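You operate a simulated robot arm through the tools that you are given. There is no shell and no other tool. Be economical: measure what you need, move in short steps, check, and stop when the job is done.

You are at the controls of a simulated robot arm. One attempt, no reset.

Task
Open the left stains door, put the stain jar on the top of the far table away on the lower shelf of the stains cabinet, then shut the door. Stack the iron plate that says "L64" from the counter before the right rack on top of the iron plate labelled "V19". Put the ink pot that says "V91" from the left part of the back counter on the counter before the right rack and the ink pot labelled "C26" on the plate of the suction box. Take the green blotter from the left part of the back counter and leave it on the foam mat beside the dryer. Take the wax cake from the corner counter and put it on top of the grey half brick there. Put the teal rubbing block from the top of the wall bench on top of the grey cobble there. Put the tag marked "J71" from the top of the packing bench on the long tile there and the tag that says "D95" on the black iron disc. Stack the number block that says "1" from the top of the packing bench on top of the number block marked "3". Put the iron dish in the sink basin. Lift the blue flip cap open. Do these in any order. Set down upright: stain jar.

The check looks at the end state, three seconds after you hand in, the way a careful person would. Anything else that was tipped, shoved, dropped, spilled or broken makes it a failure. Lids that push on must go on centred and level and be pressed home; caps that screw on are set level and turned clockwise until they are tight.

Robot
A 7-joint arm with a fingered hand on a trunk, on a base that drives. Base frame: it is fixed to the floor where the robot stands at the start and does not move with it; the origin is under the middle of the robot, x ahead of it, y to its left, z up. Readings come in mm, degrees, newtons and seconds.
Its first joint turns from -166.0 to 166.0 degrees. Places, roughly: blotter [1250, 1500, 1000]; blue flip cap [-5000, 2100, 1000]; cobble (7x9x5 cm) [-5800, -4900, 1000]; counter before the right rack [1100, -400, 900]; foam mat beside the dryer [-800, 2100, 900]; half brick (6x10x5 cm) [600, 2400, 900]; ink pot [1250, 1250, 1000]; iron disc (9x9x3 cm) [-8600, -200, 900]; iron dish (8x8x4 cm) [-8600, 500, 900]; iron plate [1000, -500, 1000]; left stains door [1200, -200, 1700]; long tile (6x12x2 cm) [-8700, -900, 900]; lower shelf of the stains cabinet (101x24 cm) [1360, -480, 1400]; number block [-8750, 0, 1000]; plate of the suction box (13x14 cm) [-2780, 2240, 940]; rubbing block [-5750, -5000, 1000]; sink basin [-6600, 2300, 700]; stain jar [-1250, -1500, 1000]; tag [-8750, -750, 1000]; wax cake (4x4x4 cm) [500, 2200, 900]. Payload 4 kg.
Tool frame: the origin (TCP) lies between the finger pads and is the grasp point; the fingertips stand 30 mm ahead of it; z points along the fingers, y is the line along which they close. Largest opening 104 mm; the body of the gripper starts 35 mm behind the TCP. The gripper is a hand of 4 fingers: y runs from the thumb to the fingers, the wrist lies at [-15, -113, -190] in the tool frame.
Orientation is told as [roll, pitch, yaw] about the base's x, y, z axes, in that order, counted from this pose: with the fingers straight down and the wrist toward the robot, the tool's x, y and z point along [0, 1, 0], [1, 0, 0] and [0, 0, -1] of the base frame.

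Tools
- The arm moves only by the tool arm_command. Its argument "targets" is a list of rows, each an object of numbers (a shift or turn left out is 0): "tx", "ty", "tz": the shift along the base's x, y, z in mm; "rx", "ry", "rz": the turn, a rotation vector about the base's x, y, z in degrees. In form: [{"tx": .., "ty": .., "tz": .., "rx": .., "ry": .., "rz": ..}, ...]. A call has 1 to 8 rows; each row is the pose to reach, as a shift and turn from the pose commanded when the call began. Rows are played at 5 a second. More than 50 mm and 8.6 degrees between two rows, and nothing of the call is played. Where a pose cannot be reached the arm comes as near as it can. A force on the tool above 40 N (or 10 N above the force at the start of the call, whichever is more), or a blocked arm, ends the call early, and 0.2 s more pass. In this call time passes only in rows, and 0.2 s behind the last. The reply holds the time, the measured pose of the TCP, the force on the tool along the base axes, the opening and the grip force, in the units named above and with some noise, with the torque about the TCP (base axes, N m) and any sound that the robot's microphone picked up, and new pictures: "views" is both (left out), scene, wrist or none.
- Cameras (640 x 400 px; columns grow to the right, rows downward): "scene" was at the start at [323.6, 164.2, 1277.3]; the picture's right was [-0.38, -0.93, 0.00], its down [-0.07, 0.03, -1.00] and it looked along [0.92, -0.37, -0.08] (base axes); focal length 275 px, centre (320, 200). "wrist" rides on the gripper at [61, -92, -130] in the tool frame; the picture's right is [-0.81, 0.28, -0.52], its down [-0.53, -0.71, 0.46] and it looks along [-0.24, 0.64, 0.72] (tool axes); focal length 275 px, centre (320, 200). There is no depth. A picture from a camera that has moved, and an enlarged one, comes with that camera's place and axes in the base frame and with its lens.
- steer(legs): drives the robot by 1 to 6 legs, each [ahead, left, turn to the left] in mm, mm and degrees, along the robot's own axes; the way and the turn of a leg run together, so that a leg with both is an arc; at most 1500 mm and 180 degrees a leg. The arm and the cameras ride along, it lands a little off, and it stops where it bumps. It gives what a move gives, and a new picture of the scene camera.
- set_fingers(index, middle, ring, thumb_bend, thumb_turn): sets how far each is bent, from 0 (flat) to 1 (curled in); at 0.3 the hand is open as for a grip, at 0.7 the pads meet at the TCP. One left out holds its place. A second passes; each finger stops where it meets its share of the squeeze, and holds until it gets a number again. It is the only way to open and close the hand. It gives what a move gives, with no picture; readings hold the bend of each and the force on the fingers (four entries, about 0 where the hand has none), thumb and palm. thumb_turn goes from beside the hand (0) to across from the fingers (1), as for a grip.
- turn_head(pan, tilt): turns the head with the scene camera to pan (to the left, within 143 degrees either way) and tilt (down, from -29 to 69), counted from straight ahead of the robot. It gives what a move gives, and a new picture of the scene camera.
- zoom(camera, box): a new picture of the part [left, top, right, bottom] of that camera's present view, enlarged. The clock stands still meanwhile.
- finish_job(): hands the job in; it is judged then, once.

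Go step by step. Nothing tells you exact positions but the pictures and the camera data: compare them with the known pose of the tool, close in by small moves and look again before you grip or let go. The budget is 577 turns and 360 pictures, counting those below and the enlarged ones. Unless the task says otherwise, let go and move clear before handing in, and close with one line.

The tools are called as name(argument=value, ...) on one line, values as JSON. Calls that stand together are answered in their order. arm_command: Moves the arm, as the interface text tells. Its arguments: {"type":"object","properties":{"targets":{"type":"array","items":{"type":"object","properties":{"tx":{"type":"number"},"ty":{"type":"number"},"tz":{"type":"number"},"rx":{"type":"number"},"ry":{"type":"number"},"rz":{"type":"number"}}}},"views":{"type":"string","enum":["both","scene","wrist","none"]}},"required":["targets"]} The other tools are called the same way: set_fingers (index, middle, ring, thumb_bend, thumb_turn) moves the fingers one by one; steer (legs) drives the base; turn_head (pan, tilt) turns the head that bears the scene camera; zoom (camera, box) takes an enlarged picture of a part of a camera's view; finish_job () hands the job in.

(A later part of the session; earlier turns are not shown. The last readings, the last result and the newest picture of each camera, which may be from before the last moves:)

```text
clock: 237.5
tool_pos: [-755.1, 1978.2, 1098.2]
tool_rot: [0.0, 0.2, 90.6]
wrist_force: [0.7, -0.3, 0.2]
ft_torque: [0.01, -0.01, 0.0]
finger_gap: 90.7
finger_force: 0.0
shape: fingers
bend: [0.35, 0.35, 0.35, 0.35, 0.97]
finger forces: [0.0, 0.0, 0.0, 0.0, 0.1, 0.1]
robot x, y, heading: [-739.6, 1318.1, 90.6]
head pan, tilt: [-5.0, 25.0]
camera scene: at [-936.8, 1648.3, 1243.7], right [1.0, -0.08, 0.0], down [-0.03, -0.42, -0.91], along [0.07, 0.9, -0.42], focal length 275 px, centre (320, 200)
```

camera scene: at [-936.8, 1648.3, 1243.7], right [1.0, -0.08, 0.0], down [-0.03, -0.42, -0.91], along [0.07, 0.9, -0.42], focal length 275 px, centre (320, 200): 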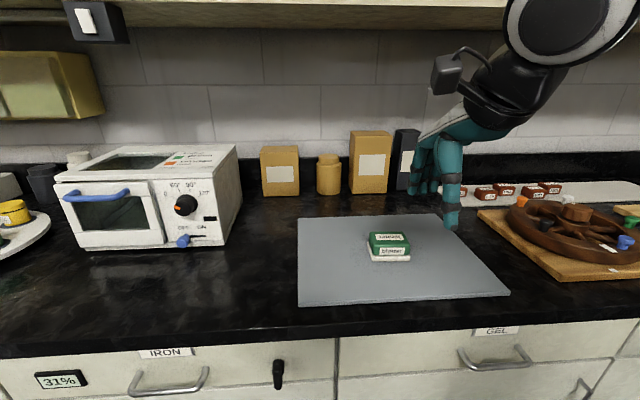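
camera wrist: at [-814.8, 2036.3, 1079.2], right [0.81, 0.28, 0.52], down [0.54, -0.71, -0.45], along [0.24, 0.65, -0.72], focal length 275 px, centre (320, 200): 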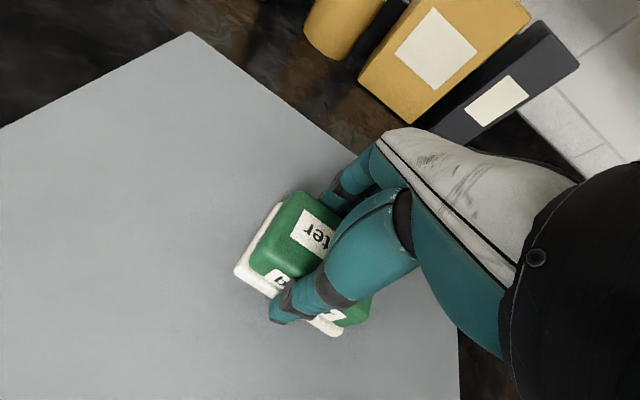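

Blotter is on the mat. Back to fetch C26.

steer(legs=[[0, -800, 0], [0, 0, -91], [300, 250, 0]])

arm_command(targets=[{"tx": 40}, {"tx": 80}, {"tx": 120}, {"tx": 160, "ty": 5}, {"tx": 200, "ty": 5}, {"tx": 230, "ty": 5}], views="both")

```text
clock: 247.8
tool_pos: [1025.0, 1574.3, 1100.1]
tool_rot: [-0.1, 0.0, -0.8]
wrist_force: [-0.1, -0.2, -0.1]
ft_torque: [0.0, 0.0, -0.02]
finger_gap: 90.3
finger_force: 0.0
shape: fingers
bend: [0.35, 0.35, 0.35, 0.35, 0.97]
finger forces: [0.0, 0.0, 0.0, 0.0, 0.1, 0.0]
robot x, y, heading: [367.9, 1574.7, -0.7]
head pan, tilt: [-5.0, 25.0]
camera scene: at [699.0, 1760.3, 1243.8], right [-0.1, -0.99, 0.0], down [-0.42, 0.04, -0.91], along [0.9, -0.09, -0.42], focal length 275 px, centre (320, 200)
```

scene: 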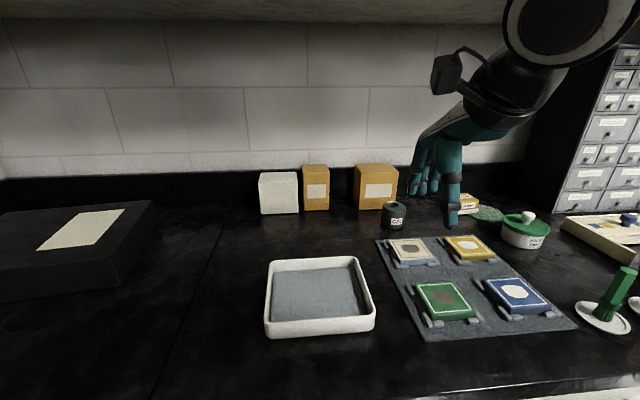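

```text
clock: 249.2
tool_pos: [1258.3, 1578.8, 1098.7]
tool_rot: [-0.2, 0.0, -0.9]
wrist_force: [0.6, 0.4, 0.6]
ft_torque: [-0.01, 0.01, 0.0]
finger_gap: 90.7
finger_force: 0.1
shape: fingers
bend: [0.35, 0.35, 0.35, 0.35, 0.97]
finger forces: [0.0, 0.0, 0.0, 0.1, 0.0, 0.0]
robot x, y, heading: [363.8, 1574.7, -0.9]
head pan, tilt: [-5.0, 25.0]
camera scene: at [698.8, 1760.3, 1243.9], right [-0.1, -0.99, 0.0], down [-0.42, 0.04, -0.91], along [0.9, -0.09, -0.42], focal length 275 px, centre (320, 200)
camera wrist: at [1165.6, 1642.7, 1229.8], right [0.26, -0.81, 0.52], down [-0.72, -0.52, -0.45], along [0.64, -0.25, -0.72], focal length 275 px, centre (320, 200)
```

scene: 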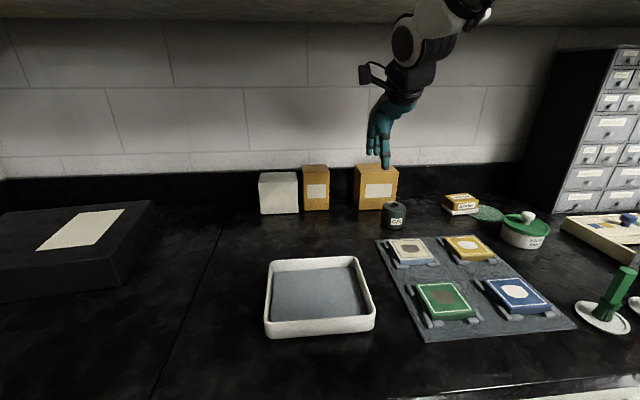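
wrist: 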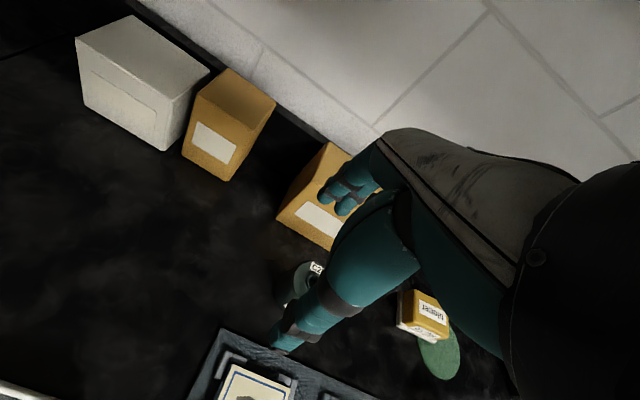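

arm_command(targets=[{"tx": 15, "ty": -35}, {"tx": 40, "ty": -66}, {"tx": 40, "ty": -66, "tz": -45}, {"tx": 40, "ty": -66, "tz": -90}], views="both")

```text
clock: 250.2
tool_pos: [1297.1, 1512.0, 1009.9]
tool_rot: [-0.1, -0.1, -0.8]
wrist_force: [-0.5, 0.0, 0.5]
ft_torque: [0.01, -0.04, 0.02]
finger_gap: 90.5
finger_force: 0.0
shape: fingers
bend: [0.35, 0.35, 0.35, 0.35, 0.97]
finger forces: [0.0, 0.0, 0.1, 0.1, 0.0, 0.0]
robot x, y, heading: [365.3, 1574.3, -0.6]
head pan, tilt: [-5.0, 25.0]
camera scene: at [698.8, 1760.2, 1243.9], right [-0.1, -0.99, 0.0], down [-0.42, 0.04, -0.91], along [0.9, -0.09, -0.42], focal length 275 px, centre (320, 200)
camera wrist: at [1205.5, 1575.1, 1141.6], right [0.26, -0.81, 0.52], down [-0.72, -0.52, -0.45], along [0.64, -0.25, -0.72], focal length 275 px, centre (320, 200)
```

scene: 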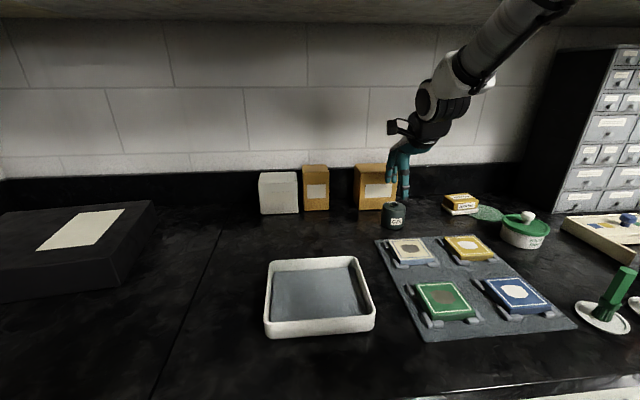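
wrist: 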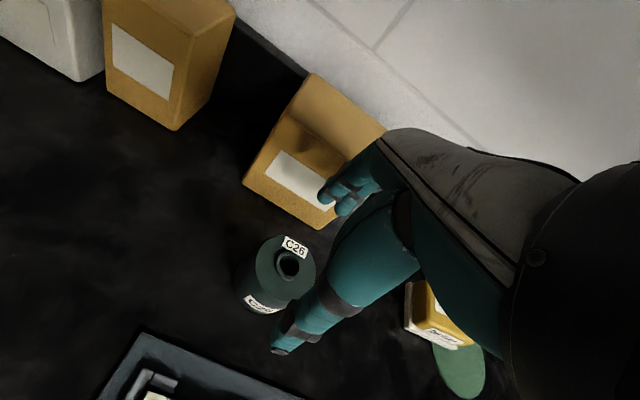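

arm_command(targets=[{"tx": 5, "ty": 1, "tz": -40}, {"tx": 5, "ty": 1, "tz": -75}, {"tx": 5, "ty": 1, "tz": -86}], views="none")

set_fingers(index=0.6, middle=0.6, ring=0.6, thumb_bend=0.6)

arm_command(targets=[{"tz": 30}, {"tz": 70}, {"tz": 110}, {"tz": 150}], views="scene")

```text
clock: 251.0
tool_pos: [1301.3, 1512.9, 923.5]
tool_rot: [-0.1, 0.0, -0.8]
wrist_force: [-0.4, -0.8, 0.4]
ft_torque: [-0.03, -0.02, -0.01]
finger_gap: 90.4
finger_force: 0.1
shape: fingers
bend: [0.35, 0.35, 0.35, 0.35, 0.97]
finger forces: [0.1, 0.0, 0.1, 0.0, 0.0, 0.0]
robot x, y, heading: [366.6, 1576.8, -0.8]
head pan, tilt: [-5.0, 25.0]
```

```text
clock: 252.0
tool_pos: [1302.5, 1514.2, 925.3]
tool_rot: [-0.1, 0.0, -0.8]
wrist_force: [2.1, 0.3, 2.3]
ft_torque: [-0.06, -0.22, 0.04]
finger_gap: 52.1
finger_force: 14.1
shape: fingers
bend: [0.52, 0.53, 0.57, 0.51, 0.96]
finger forces: [6.0, 6.7, 2.0, 0.1, 13.5, 0.0]
robot x, y, heading: [363.6, 1576.0, -1.2]
head pan, tilt: [-5.0, 25.0]
```

```text
clock: 253.0
tool_pos: [1301.1, 1513.4, 1074.6]
tool_rot: [-0.1, 0.1, -0.7]
wrist_force: [-0.6, 0.7, -2.1]
ft_torque: [-0.02, 0.01, -0.03]
finger_gap: 51.8
finger_force: 13.1
shape: fingers
bend: [0.52, 0.54, 0.58, 0.51, 0.96]
finger forces: [5.7, 5.9, 1.6, 0.0, 13.3, 0.1]
robot x, y, heading: [365.8, 1576.4, -0.7]
head pan, tilt: [-5.0, 25.0]
camera scene: at [699.3, 1760.3, 1243.7], right [-0.1, -0.99, 0.0], down [-0.42, 0.04, -0.91], along [0.9, -0.09, -0.42], focal length 275 px, centre (320, 200)
```

scene: 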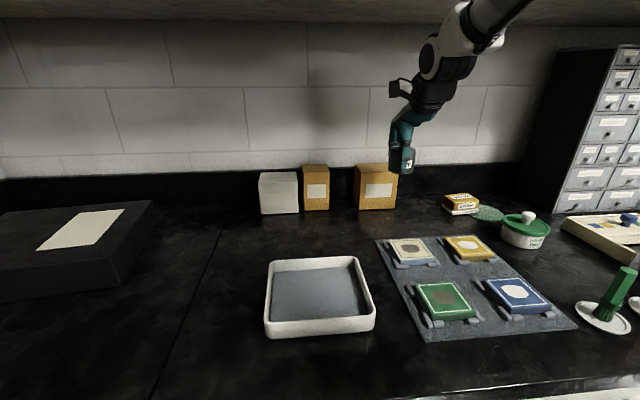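

C26 held. Retract and drive toward the suction box, checking the way.

arm_command(targets=[{"tz": 30, "tx": -20}, {"tz": 40, "tx": -65}, {"tz": 40, "tx": -110}, {"tz": 40, "tx": -155}, {"tz": 40, "tx": -200}, {"tz": 40, "tx": -245}, {"tz": 40, "tx": -280}], views="none")

steer(legs=[[-300, -270, 0], [0, 0, 91], [0, 900, 0]])

turn_head(pan=60, tilt=15)

```text
clock: 254.6
tool_pos: [1020.5, 1512.3, 1112.3]
tool_rot: [-0.1, 0.1, -0.8]
wrist_force: [-0.5, 0.4, -2.1]
ft_torque: [0.0, -0.01, 0.01]
finger_gap: 51.7
finger_force: 13.3
shape: fingers
bend: [0.52, 0.54, 0.58, 0.51, 0.96]
finger forces: [5.7, 6.0, 1.7, 0.1, 13.2, 0.1]
robot x, y, heading: [366.8, 1574.6, -1.1]
head pan, tilt: [-5.0, 25.0]
```

```text
clock: 265.3
tool_pos: [-777.2, 1999.9, 1114.3]
tool_rot: [-0.1, 0.1, 87.6]
wrist_force: [0.9, -0.5, -1.1]
ft_torque: [0.02, 0.0, -0.03]
finger_gap: 51.2
finger_force: 12.2
shape: fingers
bend: [0.52, 0.54, 0.58, 0.51, 0.96]
finger forces: [5.4, 5.6, 1.5, 0.0, 12.3, 0.0]
robot x, y, heading: [-853.2, 1350.4, 87.5]
head pan, tilt: [-5.0, 25.0]
camera scene: at [-1037.1, 1686.4, 1243.8], right [0.99, -0.13, 0.0], down [-0.05, -0.42, -0.91], along [0.12, 0.9, -0.42], focal length 275 px, centre (320, 200)
```

scene: 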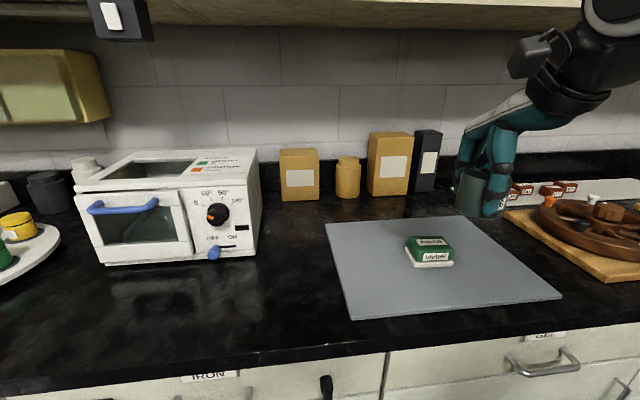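

```text
clock: 266.7
tool_pos: [-777.6, 1999.9, 1112.1]
tool_rot: [-0.2, -0.1, 87.7]
wrist_force: [0.1, -0.7, -1.7]
ft_torque: [0.0, 0.0, 0.01]
finger_gap: 51.3
finger_force: 12.2
shape: fingers
bend: [0.52, 0.54, 0.58, 0.51, 0.96]
finger forces: [5.3, 5.6, 1.6, 0.1, 12.3, 0.1]
robot x, y, heading: [-858.6, 1345.5, 87.5]
head pan, tilt: [60.0, 15.0]
camera scene: at [-1127.8, 1645.1, 1260.0], right [0.54, 0.84, 0.0], down [0.22, -0.14, -0.97], along [-0.81, 0.52, -0.26], focal length 275 px, centre (320, 200)
```

scene: 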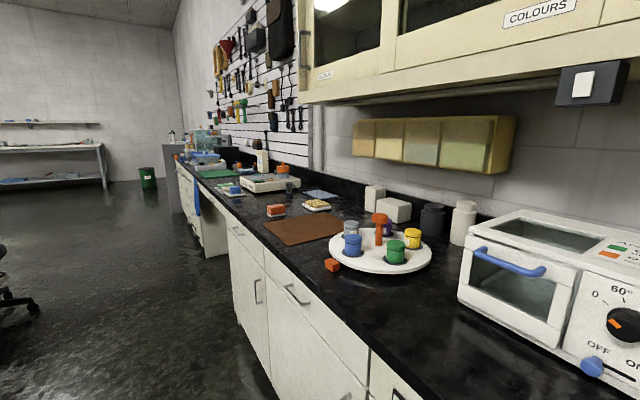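

The aisle is clear. I'll back off so the arm clears the oven, then strafe left.

steer(legs=[[-260, 0, 2.5], [0, 1450, 0], [0, 480, 0]])

turn_head(pan=-5, tilt=25)

```text
clock: 272.8
tool_pos: [-1749.7, 1747.7, 1112.5]
tool_rot: [-0.1, 0.0, 93.3]
wrist_force: [-0.1, -0.4, -0.9]
ft_torque: [0.01, 0.02, 0.0]
finger_gap: 51.0
finger_force: 12.2
shape: fingers
bend: [0.52, 0.54, 0.58, 0.51, 0.96]
finger forces: [5.4, 5.6, 1.5, 0.1, 12.3, 0.0]
robot x, y, heading: [-1762.1, 1091.4, 93.3]
head pan, tilt: [60.0, 15.0]
stopped in leg 2: the robot was blocked; the commanded pose is now the measured one
camera scene: at [-2062.5, 1360.2, 1260.0], right [0.45, 0.89, 0.0], down [0.23, -0.12, -0.97], along [-0.86, 0.44, -0.26], focal length 275 px, centre (320, 200)
```

scene: 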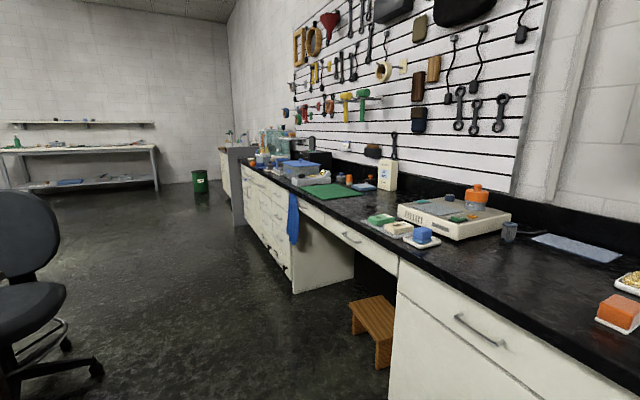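

```text
clock: 274.1
tool_pos: [-1749.9, 1747.8, 1112.2]
tool_rot: [-0.2, 0.1, 93.3]
wrist_force: [-0.1, -0.2, -0.8]
ft_torque: [-0.01, 0.01, 0.02]
finger_gap: 51.2
finger_force: 12.1
shape: fingers
bend: [0.52, 0.54, 0.58, 0.51, 0.96]
finger forces: [5.4, 5.6, 1.5, 0.1, 12.3, 0.0]
robot x, y, heading: [-1764.0, 1092.2, 93.4]
head pan, tilt: [-5.0, 25.0]
camera scene: at [-1976.2, 1410.2, 1243.8], right [1.0, -0.03, 0.0], down [-0.01, -0.42, -0.91], along [0.03, 0.91, -0.42], focal length 275 px, centre (320, 200)
```

scene: 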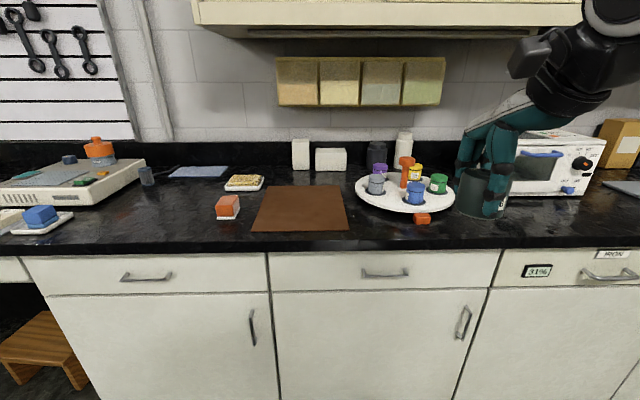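

The robot was blocked by something to the left; I'll look there.

turn_head(pan=100, tilt=45)

```text
clock: 276.0
tool_pos: [-1748.6, 1747.8, 1112.2]
tool_rot: [0.0, 0.0, 93.3]
wrist_force: [-0.1, 0.9, -1.3]
ft_torque: [0.03, 0.01, 0.0]
finger_gap: 51.2
finger_force: 12.1
shape: fingers
bend: [0.52, 0.54, 0.58, 0.51, 0.96]
finger forces: [5.4, 5.6, 1.5, 0.1, 12.2, 0.0]
robot x, y, heading: [-1761.1, 1090.2, 93.3]
head pan, tilt: [100.0, 45.0]
camera scene: at [-2058.2, 1299.6, 1213.3], right [-0.23, 0.97, 0.0], down [0.69, 0.16, -0.71], along [-0.69, -0.16, -0.71], focal length 275 px, centre (320, 200)
```

scene: 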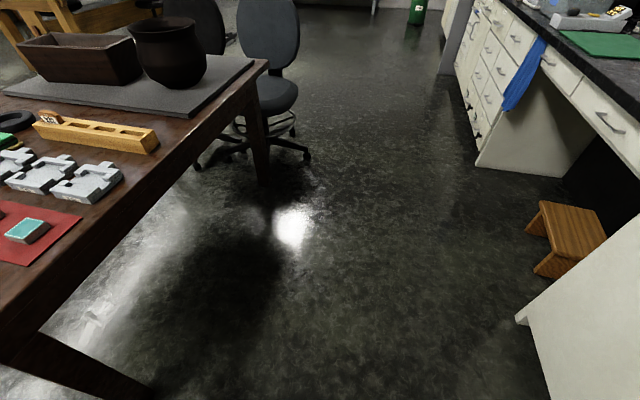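

A dark work table stands behind-left; the aisle lies between y≈860 and 1915. I'll raise the arm, move forward to y≈1400 and continue left.

arm_command(targets=[{"tz": 30}, {"tz": 60}], views="none")

steer(legs=[[310, -30, -3.3], [0, 980, 0]])

turn_head(pan=-5, tilt=30)

```text
clock: 276.6
tool_pos: [-1750.7, 1747.1, 1173.1]
tool_rot: [-0.1, 0.1, 93.4]
wrist_force: [0.0, -0.3, -0.2]
ft_torque: [0.02, 0.05, 0.02]
finger_gap: 51.3
finger_force: 12.2
shape: fingers
bend: [0.52, 0.54, 0.58, 0.51, 0.96]
finger forces: [5.3, 5.5, 1.5, 0.0, 12.2, 0.1]
robot x, y, heading: [-1766.4, 1089.5, 93.3]
head pan, tilt: [100.0, 45.0]
```

```text
clock: 283.3
tool_pos: [-2650.1, 2070.6, 1171.5]
tool_rot: [-0.2, 0.0, 89.2]
wrist_force: [0.8, 0.2, -0.6]
ft_torque: [-0.02, -0.01, 0.02]
finger_gap: 50.9
finger_force: 12.1
shape: fingers
bend: [0.52, 0.54, 0.58, 0.51, 0.96]
finger forces: [5.2, 5.4, 1.5, 0.0, 12.2, 0.1]
robot x, y, heading: [-2712.1, 1413.6, 89.0]
head pan, tilt: [100.0, 45.0]
camera scene: at [-2989.9, 1644.8, 1213.2], right [-0.16, 0.99, 0.0], down [0.7, 0.11, -0.71], along [-0.7, -0.11, -0.71], focal length 275 px, centre (320, 200)
```

scene: 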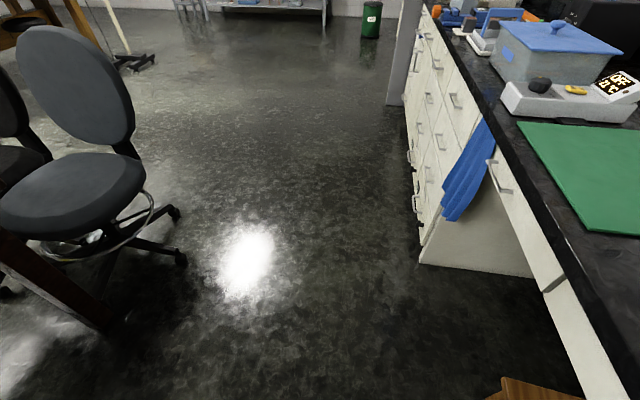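

```text
clock: 285.1
tool_pos: [-2651.2, 2070.6, 1172.0]
tool_rot: [-0.1, 0.1, 89.1]
wrist_force: [0.4, 0.6, -0.4]
ft_torque: [0.02, -0.01, 0.01]
finger_gap: 51.2
finger_force: 12.0
shape: fingers
bend: [0.52, 0.54, 0.58, 0.51, 0.96]
finger forces: [5.3, 5.5, 1.5, 0.1, 12.2, 0.1]
robot x, y, heading: [-2714.3, 1418.3, 89.0]
head pan, tilt: [-5.0, 30.0]
camera scene: at [-2900.2, 1747.5, 1235.8], right [0.99, -0.1, 0.0], down [-0.05, -0.5, -0.87], along [0.09, 0.86, -0.5], focal length 275 px, centre (320, 200)
```

scene: 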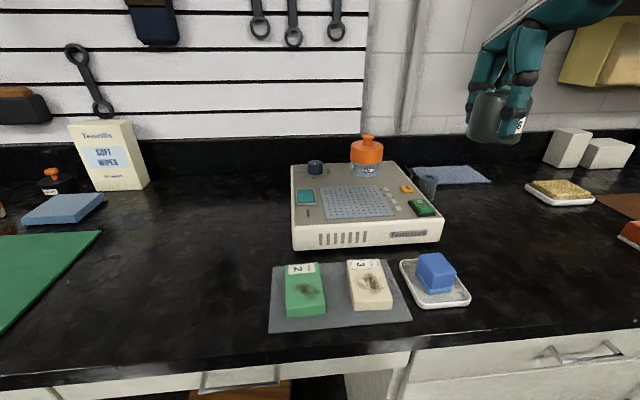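

The suction box plate is centred about (-2772, 2246), z≈940. I'll bring the pot over it.

arm_command(targets=[{"tx": -30, "ty": 35}, {"tx": -60, "ty": 70}, {"tx": -90, "ty": 105}, {"tx": -115, "ty": 140}, {"tx": -122, "ty": 174, "tz": -30}, {"tx": -122, "ty": 174, "tz": -75}, {"tx": -122, "ty": 174, "tz": -120}, {"tx": -122, "ty": 174, "tz": -155}], views="both")

```text
clock: 286.9
tool_pos: [-2771.8, 2242.9, 1018.7]
tool_rot: [-0.1, 0.1, 89.1]
wrist_force: [-0.5, -0.7, -0.8]
ft_torque: [-0.02, 0.01, 0.0]
finger_gap: 51.0
finger_force: 12.2
shape: fingers
bend: [0.52, 0.54, 0.58, 0.51, 0.96]
finger forces: [5.3, 5.6, 1.5, 0.0, 12.1, 0.0]
robot x, y, heading: [-2712.9, 1414.0, 88.7]
head pan, tilt: [-5.0, 30.0]
camera scene: at [-2900.1, 1747.4, 1235.9], right [0.99, -0.1, 0.0], down [-0.05, -0.5, -0.87], along [0.09, 0.86, -0.5], focal length 275 px, centre (320, 200)
camera wrist: at [-2836.2, 2154.0, 1150.4], right [0.81, 0.26, 0.52], down [0.52, -0.72, -0.45], along [0.25, 0.64, -0.72], focal length 275 px, centre (320, 200)
```

scene: 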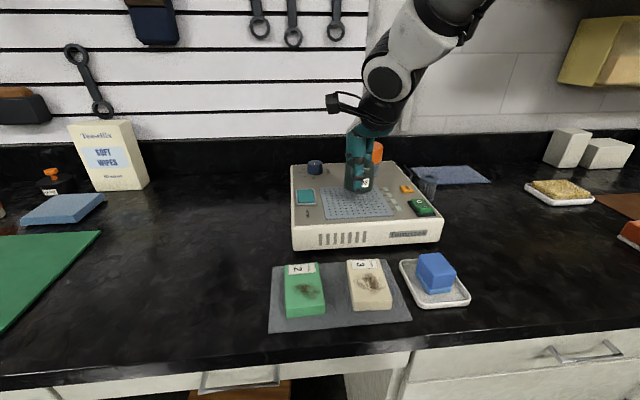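
wrist: 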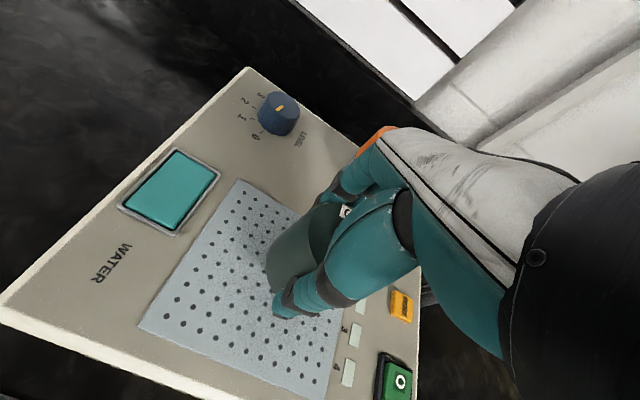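

arm_command(targets=[{"tx": -5, "tz": -15}, {"tx": -5, "tz": -27}, {"tx": -5, "tz": -33}, {"tx": -5, "tz": -37}], views="none")

```text
clock: 287.9
tool_pos: [-2779.6, 2244.7, 984.3]
tool_rot: [0.1, -0.3, 89.2]
wrist_force: [-3.5, -1.9, 31.2]
ft_torque: [0.73, -0.1, 0.12]
finger_gap: 51.0
finger_force: 21.0
shape: fingers
bend: [0.53, 0.53, 0.58, 0.53, 0.95]
finger forces: [6.0, 17.1, 2.1, 0.1, 18.2, 0.1]
robot x, y, heading: [-2714.9, 1419.1, 89.2]
head pan, tilt: [-5.0, 30.0]
```

arm_command(targets=[{"tz": 3}], views="none")

set_fingers(index=0.38, middle=0.38, ring=0.38, thumb_bend=0.38)

arm_command(targets=[{"tz": 35}, {"tz": 75}, {"tz": 115}, {"tz": 145, "ty": -35}, {"tz": 145, "ty": -80}, {"tz": 145, "ty": -125}, {"tz": 145, "ty": -170}], views="scene")

```text
clock: 288.4
tool_pos: [-2777.5, 2243.7, 984.0]
tool_rot: [-0.1, 0.0, 89.2]
wrist_force: [-7.8, 2.5, 20.9]
ft_torque: [0.69, 0.02, 0.21]
finger_gap: 50.8
finger_force: 18.8
shape: fingers
bend: [0.53, 0.53, 0.58, 0.53, 0.95]
finger forces: [7.6, 13.2, 2.1, 0.0, 14.7, 0.0]
robot x, y, heading: [-2713.1, 1417.2, 89.0]
head pan, tilt: [-5.0, 30.0]
```

```text
clock: 289.4
tool_pos: [-2777.5, 2243.5, 982.0]
tool_rot: [-0.1, 0.1, 89.2]
wrist_force: [-0.2, 0.4, -0.6]
ft_torque: [-0.03, 0.02, -0.03]
finger_gap: 82.6
finger_force: 0.5
shape: fingers
bend: [0.38, 0.38, 0.38, 0.38, 0.97]
finger forces: [0.1, 0.1, 0.0, 0.1, 0.2, 0.1]
robot x, y, heading: [-2713.2, 1412.2, 89.4]
head pan, tilt: [-5.0, 30.0]
```

```text
clock: 290.9
tool_pos: [-2778.4, 2075.2, 1127.7]
tool_rot: [-0.1, 0.2, 89.1]
wrist_force: [0.3, 0.2, -1.0]
ft_torque: [-0.03, 0.01, 0.02]
finger_gap: 83.0
finger_force: 0.1
shape: fingers
bend: [0.38, 0.38, 0.38, 0.38, 0.97]
finger forces: [0.1, 0.0, 0.0, 0.0, 0.0, 0.1]
robot x, y, heading: [-2711.9, 1414.3, 89.0]
head pan, tilt: [-5.0, 30.0]
camera scene: at [-2900.3, 1747.9, 1235.7], right [0.99, -0.1, 0.0], down [-0.05, -0.5, -0.87], along [0.09, 0.86, -0.5], focal length 275 px, centre (320, 200)
```

scene: 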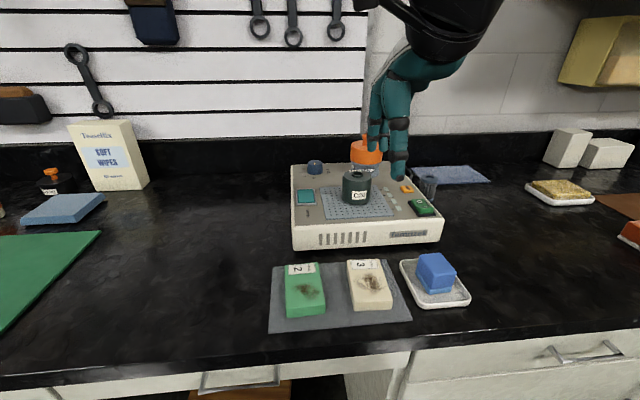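

C26 stands on the plate. Next the blue flip cap near (-5000, 2100): raise/retract the arm and drive left.

arm_command(targets=[{"tz": 40}, {"tz": 70, "ty": -30}, {"tz": 90, "ty": -70}, {"tz": 110, "ty": -110}], views="none")

steer(legs=[[0, 1450, 0], [0, 650, 0]])

turn_head(pan=0, tilt=30)

```text
clock: 291.9
tool_pos: [-2777.5, 1965.3, 1237.8]
tool_rot: [-0.1, 0.0, 89.1]
wrist_force: [1.2, 0.3, 0.1]
ft_torque: [-0.04, 0.03, 0.02]
finger_gap: 82.9
finger_force: 0.1
shape: fingers
bend: [0.38, 0.38, 0.38, 0.38, 0.97]
finger forces: [0.1, 0.0, 0.0, 0.0, 0.1, 0.1]
robot x, y, heading: [-2712.1, 1412.8, 89.1]
head pan, tilt: [-5.0, 30.0]
```

```text
clock: 302.4
tool_pos: [-4902.4, 1968.1, 1238.2]
tool_rot: [0.0, -0.1, 91.0]
wrist_force: [0.0, 0.5, -0.6]
ft_torque: [-0.03, 0.01, -0.01]
finger_gap: 82.9
finger_force: 0.1
shape: fingers
bend: [0.38, 0.38, 0.38, 0.38, 0.97]
finger forces: [0.1, 0.0, 0.0, 0.1, 0.0, 0.0]
robot x, y, heading: [-4821.2, 1420.1, 90.7]
head pan, tilt: [-5.0, 30.0]
camera scene: at [-5019.0, 1746.7, 1235.8], right [1.0, -0.07, 0.0], down [-0.04, -0.5, -0.87], along [0.06, 0.86, -0.5], focal length 275 px, centre (320, 200)
```

scene: 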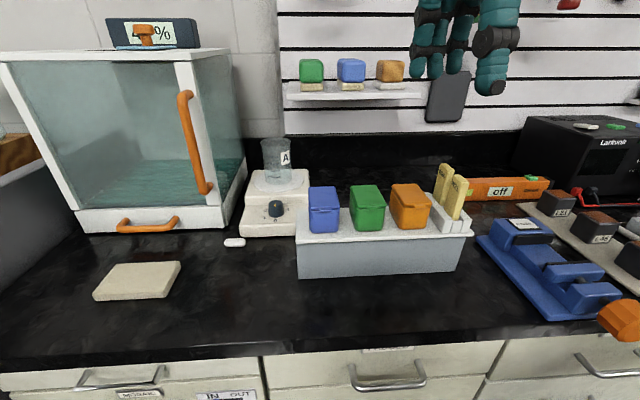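

```text
clock: 303.1
tool_pos: [-4902.8, 1968.2, 1238.4]
tool_rot: [-0.1, 0.0, 90.9]
wrist_force: [-0.3, 0.8, 0.1]
ft_torque: [-0.05, 0.06, 0.01]
finger_gap: 83.1
finger_force: 0.0
shape: fingers
bend: [0.38, 0.38, 0.38, 0.38, 0.97]
finger forces: [0.1, 0.0, 0.1, 0.1, 0.1, 0.0]
robot x, y, heading: [-4818.2, 1423.4, 90.7]
head pan, tilt: [0.0, 30.0]
camera scene: at [-5026.9, 1746.9, 1235.8], right [1.0, 0.01, 0.0], down [0.01, -0.5, -0.87], along [-0.01, 0.87, -0.5], focal length 275 px, centre (320, 200)
```

scene: 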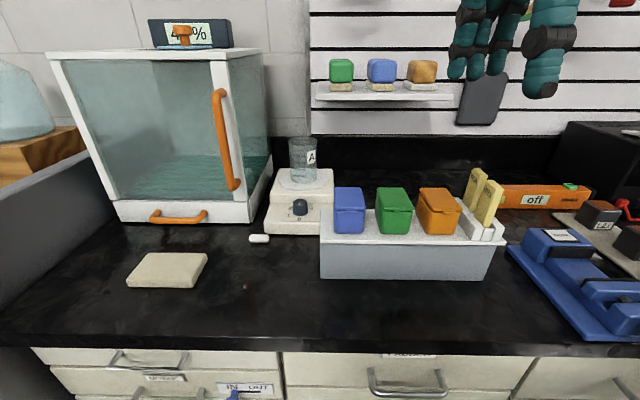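

zoom(camera="scene", box=[310, 160, 510, 290])

```text
3.08 times, centred on (410, 225) of scene
camera zoom: at [-5026.9, 1746.9, 1235.8], right [1.0, 0.01, 0.0], down [0.01, -0.5, -0.87], along [-0.01, 0.87, -0.5], focal length 845 px, centre (43, 123)
```

zoom: 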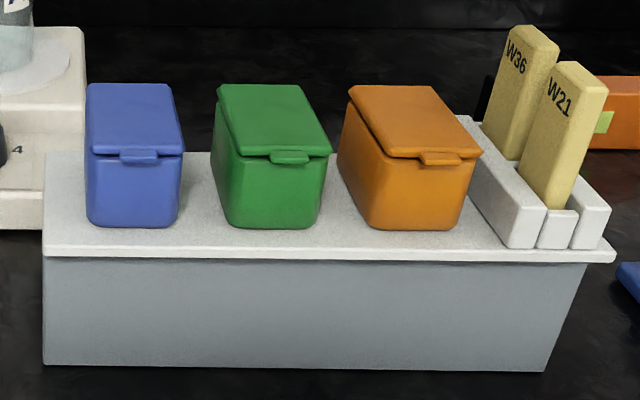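

The blue flip-lid box: lid about 50 mm wide centred x≈-4980, y 2112–2175 (hinge at back), top z≈1012. I'll shift left 150 mm and turn the hand so thumb and one finger can pinch the lid's sides near the front.

steer(legs=[[0, 160, -0.7]])

arm_command(targets=[{"rz": 8.4}, {"rz": 16.8}, {"rz": 25.2}, {"rz": 33.6}, {"rz": 42}, {"rz": 50.4}, {"rz": 58.8}, {"rz": 67.2}], views="none")

set_fingers(index=0.1, middle=0.44, ring=0.1, thumb_bend=0.44)

arm_command(targets=[{"rz": 8.4, "ty": 20}, {"rz": 16.8, "ty": 40, "tz": -20}, {"rz": 22, "ty": 60, "tz": -40}], views="both")

```text
clock: 304.5
tool_pos: [-5059.6, 1967.3, 1238.6]
tool_rot: [-0.1, 0.0, 90.3]
wrist_force: [-0.1, -0.1, 0.3]
ft_torque: [-0.01, 0.02, 0.01]
finger_gap: 83.0
finger_force: 0.0
shape: fingers
bend: [0.38, 0.38, 0.38, 0.38, 0.97]
finger forces: [0.0, 0.1, 0.0, 0.0, 0.0, 0.1]
robot x, y, heading: [-4980.3, 1420.1, 90.0]
head pan, tilt: [0.0, 30.0]
camera scene: at [-5184.7, 1747.7, 1235.8], right [1.0, 0.0, 0.0], down [0.0, -0.5, -0.87], along [0.0, 0.87, -0.5], focal length 275 px, centre (320, 200)
```

scene: 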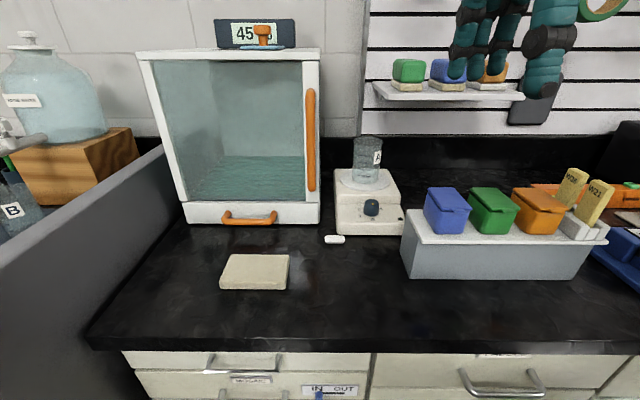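

```text
clock: 306.3
tool_pos: [-5058.0, 1967.1, 1238.2]
tool_rot: [0.0, -0.1, 157.5]
wrist_force: [-0.3, -0.8, -1.4]
ft_torque: [0.05, -0.02, 0.02]
finger_gap: 82.5
finger_force: 0.0
shape: fingers
bend: [0.38, 0.38, 0.38, 0.38, 0.97]
finger forces: [0.0, 0.0, 0.0, 0.1, 0.1, 0.0]
robot x, y, heading: [-4980.4, 1420.1, 90.2]
head pan, tilt: [0.0, 30.0]
```

```text
clock: 307.3
tool_pos: [-5056.9, 1966.9, 1238.0]
tool_rot: [-0.2, 0.0, 157.4]
wrist_force: [0.4, -0.1, 0.1]
ft_torque: [-0.02, 0.04, 0.03]
finger_gap: 114.3
finger_force: 0.1
shape: fingers
bend: [0.1, 0.44, 0.1, 0.44, 0.97]
finger forces: [0.0, 0.1, 0.1, 0.1, 0.0, 0.1]
robot x, y, heading: [-4984.1, 1421.6, 90.4]
head pan, tilt: [0.0, 30.0]
```

```text
clock: 308.1
tool_pos: [-5058.0, 2027.0, 1196.8]
tool_rot: [-0.1, 0.0, 179.6]
wrist_force: [0.2, -0.1, -0.2]
ft_torque: [0.03, 0.06, 0.01]
finger_gap: 114.3
finger_force: 0.0
shape: fingers
bend: [0.1, 0.44, 0.1, 0.44, 0.97]
finger forces: [0.0, 0.0, 0.0, 0.0, 0.0, 0.0]
robot x, y, heading: [-4979.3, 1418.3, 89.9]
head pan, tilt: [0.0, 30.0]
camera scene: at [-5184.3, 1747.5, 1235.9], right [1.0, 0.0, 0.0], down [0.0, -0.5, -0.87], along [0.0, 0.87, -0.5], focal length 275 px, centre (320, 200)
camera wrist: at [-4967.5, 1966.6, 1329.6], right [-0.27, 0.81, 0.52], down [0.72, 0.53, -0.45], along [-0.64, 0.25, -0.72], focal length 275 px, centre (320, 200)
```

scene: 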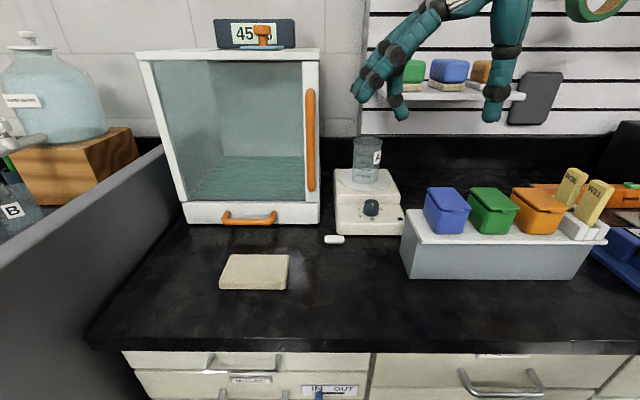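
wrist: 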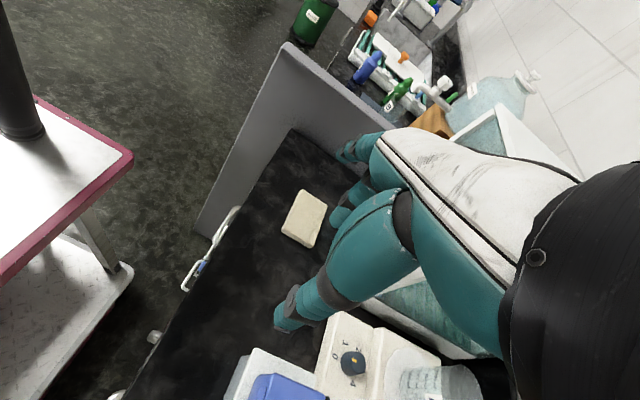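

set_fingers(index=0.3, ring=0.3)

arm_command(targets=[{"tx": 30, "ty": 30}, {"tx": 60, "ty": 60, "tz": -10}, {"tx": 78, "ty": 95, "tz": -30}, {"tx": 78, "ty": 97, "tz": -70}, {"tx": 78, "ty": 97, "tz": -100}], views="both")

```text
clock: 309.1
tool_pos: [-5059.5, 2027.8, 1198.1]
tool_rot: [-0.1, 0.0, 179.4]
wrist_force: [0.6, 0.1, -1.3]
ft_torque: [0.0, -0.03, 0.01]
finger_gap: 86.0
finger_force: 0.0
shape: fingers
bend: [0.3, 0.44, 0.3, 0.44, 0.97]
finger forces: [0.1, 0.1, 0.0, 0.0, 0.0, 0.0]
robot x, y, heading: [-4982.0, 1421.6, 90.2]
head pan, tilt: [0.0, 30.0]
```

```text
clock: 310.3
tool_pos: [-4979.0, 2125.5, 1097.1]
tool_rot: [-0.2, -0.1, 179.5]
wrist_force: [-0.2, -0.6, 0.0]
ft_torque: [0.01, -0.01, 0.0]
finger_gap: 85.9
finger_force: 0.0
shape: fingers
bend: [0.3, 0.44, 0.3, 0.44, 0.97]
finger forces: [0.0, 0.0, 0.0, 0.0, 0.0, 0.1]
robot x, y, heading: [-4981.7, 1417.1, 90.4]
head pan, tilt: [0.0, 30.0]
camera scene: at [-5184.6, 1747.6, 1235.9], right [1.0, 0.0, 0.0], down [0.0, -0.5, -0.87], along [0.0, 0.87, -0.5], focal length 275 px, centre (320, 200)
camera wrist: at [-4888.9, 2064.7, 1228.8], right [-0.27, 0.81, 0.52], down [0.72, 0.53, -0.45], along [-0.64, 0.25, -0.72], focal length 275 px, centre (320, 200)
```

scene: 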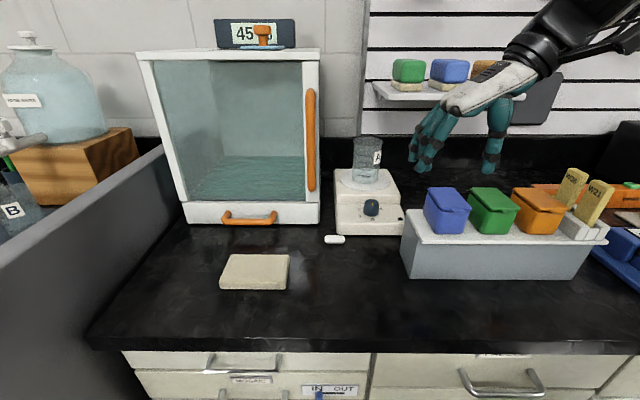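
wrist: 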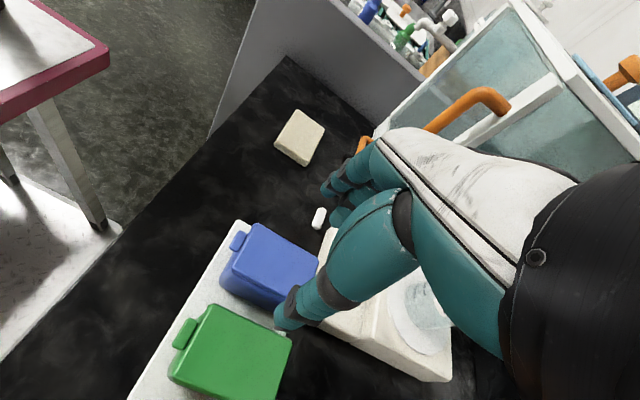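

zoom(camera="wrist", box=[150, 200, 350, 400])

zoom(camera="scene", box=[400, 100, 560, 290])

```text
2.00 times, centred on (250, 300) of wrist
camera zoom: at [-4888.9, 2064.7, 1228.8], right [-0.27, 0.81, 0.52], down [0.72, 0.53, -0.45], along [-0.64, 0.25, -0.72], focal length 551 px, centre (460, 0)
```

zoom: 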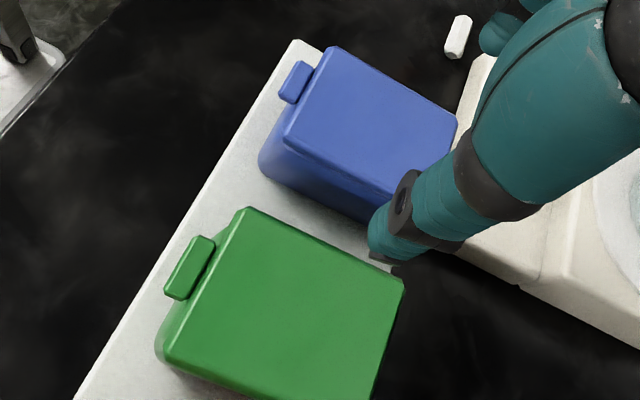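

```text
2.11 times, centred on (480, 195) of scene
camera zoom: at [-5184.6, 1747.6, 1235.9], right [1.0, 0.0, 0.0], down [0.0, -0.5, -0.87], along [0.0, 0.87, -0.5], focal length 578 px, centre (-17, 210)
```

zoom: 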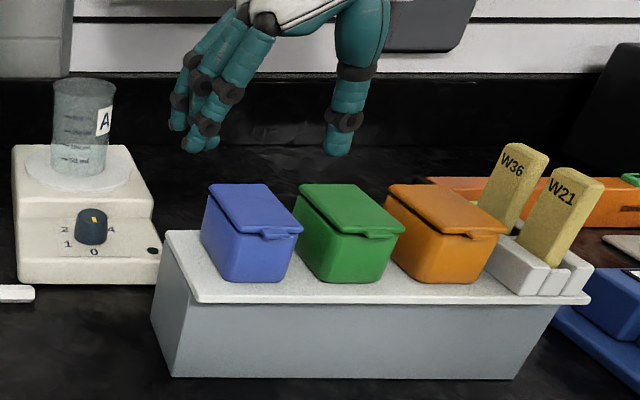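

Combining both cameras, the lid's top is at z≈1025, x centre -4987, y 2088–2155. I'll shift over its front part and come lower.

arm_command(targets=[{"tx": -8, "ty": -22}, {"tx": -8, "ty": -22, "tz": -20}], views="wrist")

zoom(camera="scene", box=[400, 120, 540, 250])

```text
clock: 310.9
tool_pos: [-4986.1, 2103.1, 1078.8]
tool_rot: [-0.1, -0.1, 179.4]
wrist_force: [0.6, -0.1, -0.4]
ft_torque: [0.02, -0.04, 0.0]
finger_gap: 86.1
finger_force: 0.0
shape: fingers
bend: [0.3, 0.44, 0.3, 0.44, 0.97]
finger forces: [0.0, 0.0, 0.1, 0.0, 0.0, 0.0]
robot x, y, heading: [-4982.7, 1419.0, 90.4]
head pan, tilt: [0.0, 30.0]
camera wrist: at [-4896.4, 2042.1, 1209.4], right [-0.27, 0.81, 0.52], down [0.72, 0.53, -0.45], along [-0.64, 0.25, -0.72], focal length 275 px, centre (320, 200)
```

wrist: 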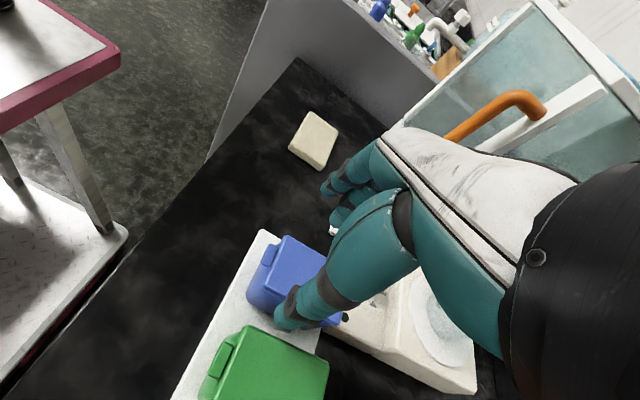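

```text
3.08 times, centred on (470, 185) of scene
camera zoom: at [-5184.7, 1747.7, 1235.8], right [1.0, 0.0, 0.0], down [0.0, -0.5, -0.87], along [0.0, 0.87, -0.5], focal length 845 px, centre (-142, 246)
```

zoom: 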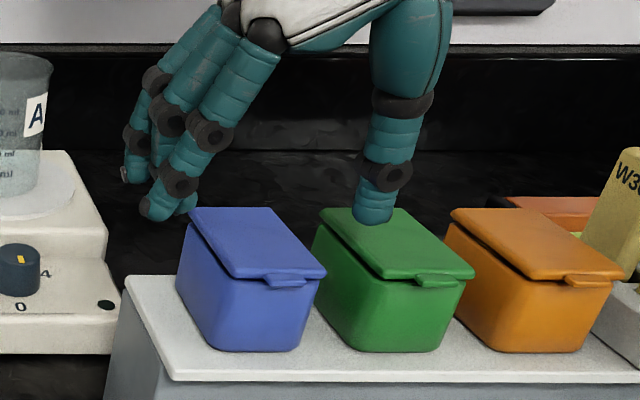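

set_fingers(thumb_bend=0.5)

arm_command(targets=[{"tx": -3, "tz": -12}, {"tx": -3, "tz": -18}], views="none")

zoom(camera="scene", box=[400, 120, 540, 250])

zoom(camera="wrist", box=[200, 200, 360, 360])

```text
clock: 311.9
tool_pos: [-4986.8, 2104.0, 1078.5]
tool_rot: [-0.1, -0.1, 179.5]
wrist_force: [0.1, -0.2, 0.5]
ft_torque: [0.03, 0.01, 0.02]
finger_gap: 78.2
finger_force: 0.1
shape: fingers
bend: [0.3, 0.44, 0.3, 0.5, 0.97]
finger forces: [0.1, 0.1, 0.0, 0.0, 0.0, 0.0]
robot x, y, heading: [-4980.5, 1420.1, 90.0]
head pan, tilt: [0.0, 30.0]
```

```text
clock: 312.5
tool_pos: [-4990.0, 2102.6, 1061.6]
tool_rot: [-0.1, 0.0, 179.6]
wrist_force: [-0.7, 1.2, 0.1]
ft_torque: [0.03, 0.03, 0.04]
finger_gap: 78.0
finger_force: 0.1
shape: fingers
bend: [0.3, 0.44, 0.3, 0.5, 0.97]
finger forces: [0.1, 0.0, 0.0, 0.0, 0.0, 0.0]
robot x, y, heading: [-4982.5, 1418.5, 90.4]
head pan, tilt: [0.0, 30.0]
```

```text
3.08 times, centred on (470, 185) of scene
camera zoom: at [-5184.7, 1747.7, 1235.8], right [1.0, 0.0, 0.0], down [0.0, -0.5, -0.87], along [0.0, 0.87, -0.5], focal length 845 px, centre (-142, 246)
```

zoom: 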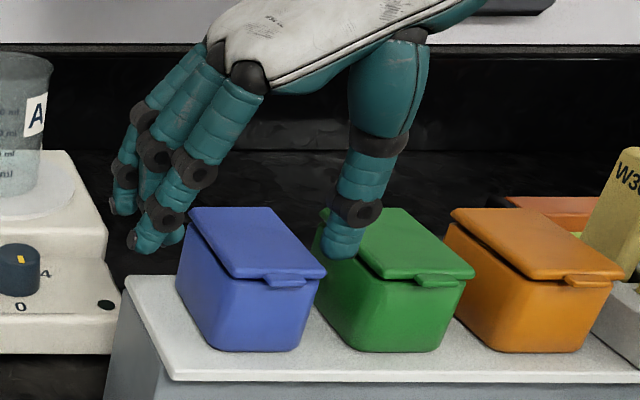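

```text
2.50 times, centred on (280, 280) of wrist
camera zoom: at [-4899.3, 2042.0, 1191.7], right [-0.27, 0.81, 0.52], down [0.72, 0.53, -0.45], along [-0.64, 0.25, -0.72], focal length 688 px, centre (420, 0)
```

zoom: 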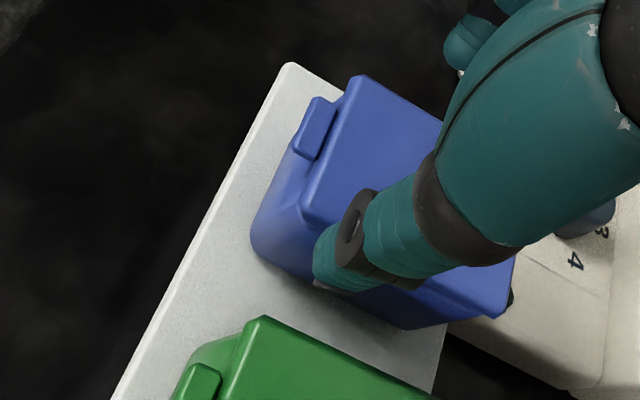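

Squeezing a thumb into the 24 mm gap is too risky. Instead I'll use the hooked thumb from the front, under the lid's tab: raise, turn back to yaw 90, fingers flat, thumb bent, tilt the hand forward.

arm_command(targets=[{"tz": 45}, {"tz": 90, "ty": -10}, {"tz": 110, "ty": -40, "rz": -8}, {"tz": 110, "ty": -70, "rz": -16}, {"tz": 110, "ty": -90, "rz": -24}, {"tz": 110, "ty": -90, "rz": -32}, {"tz": 110, "ty": -90, "rz": -40}, {"tz": 110, "ty": -90, "rz": -48}], views="none")

arm_command(targets=[{"rz": -8}, {"rz": -16}, {"rz": -24}, {"rz": -32}, {"rz": -40}, {"rz": -41.5}], views="none")

set_fingers(index=0.0, middle=0.0, ring=0.0, thumb_bend=0.65)

arm_command(targets=[{"rx": 8}, {"rx": 16}, {"rx": 22}], views="both")

```text
clock: 314.3
tool_pos: [-4989.7, 2012.0, 1170.3]
tool_rot: [-0.1, 0.0, 131.4]
wrist_force: [0.3, -0.1, 0.2]
ft_torque: [-0.01, 0.02, -0.01]
finger_gap: 78.1
finger_force: 0.2
shape: fingers
bend: [0.3, 0.44, 0.3, 0.5, 0.97]
finger forces: [0.0, 0.1, 0.0, 0.0, 0.1, 0.1]
robot x, y, heading: [-4984.8, 1419.8, 90.0]
head pan, tilt: [0.0, 30.0]
```

```text
clock: 315.7
tool_pos: [-4991.4, 2011.8, 1170.3]
tool_rot: [-0.2, 0.1, 89.9]
wrist_force: [0.6, -0.1, -0.6]
ft_torque: [-0.01, 0.01, -0.01]
finger_gap: 78.6
finger_force: 0.1
shape: fingers
bend: [0.3, 0.44, 0.3, 0.5, 0.97]
finger forces: [0.1, 0.0, 0.0, 0.0, 0.1, 0.0]
robot x, y, heading: [-4979.4, 1422.2, 90.3]
head pan, tilt: [0.0, 30.0]
```

```text
clock: 316.7
tool_pos: [-4990.1, 2012.3, 1169.4]
tool_rot: [-0.1, 0.0, 89.9]
wrist_force: [0.8, -0.1, -0.2]
ft_torque: [0.0, 0.02, 0.02]
finger_gap: 100.6
finger_force: 0.0
shape: fingers
bend: [0.0, 0.0, 0.0, 0.65, 0.97]
finger forces: [0.1, 0.1, 0.0, 0.1, 0.0, 0.1]
robot x, y, heading: [-4981.0, 1418.9, 90.2]
head pan, tilt: [0.0, 30.0]
```

```text
clock: 317.5
tool_pos: [-4990.8, 2011.9, 1170.8]
tool_rot: [-0.1, -22.0, 90.0]
wrist_force: [0.2, -1.0, -0.8]
ft_torque: [0.02, 0.0, 0.0]
finger_gap: 100.3
finger_force: 0.0
shape: fingers
bend: [0.0, 0.0, 0.0, 0.65, 0.97]
finger forces: [0.1, 0.0, 0.0, 0.1, 0.0, 0.1]
robot x, y, heading: [-4986.5, 1420.3, 90.4]
head pan, tilt: [0.0, 30.0]
camera scene: at [-5184.7, 1747.8, 1235.8], right [1.0, 0.0, 0.0], down [0.0, -0.5, -0.87], along [0.0, 0.87, -0.5], focal length 275 px, centre (320, 200)
camera wrist: at [-5052.9, 1879.5, 1257.5], right [0.81, 0.06, 0.58], down [0.53, -0.49, -0.69], along [0.24, 0.87, -0.43], focal length 275 px, centre (320, 200)
```

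scene: 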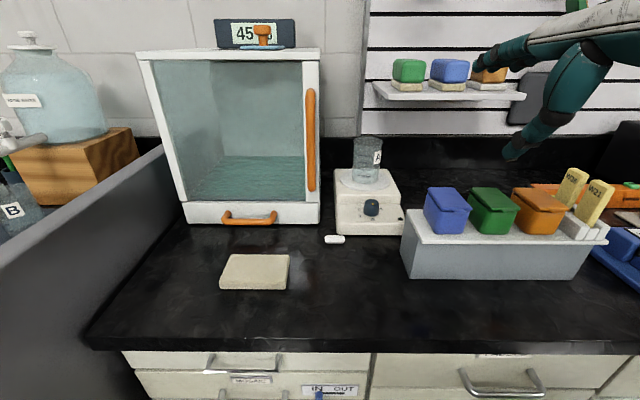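
wrist: 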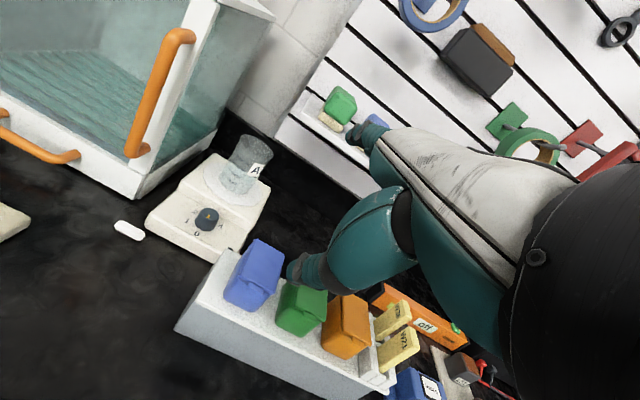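

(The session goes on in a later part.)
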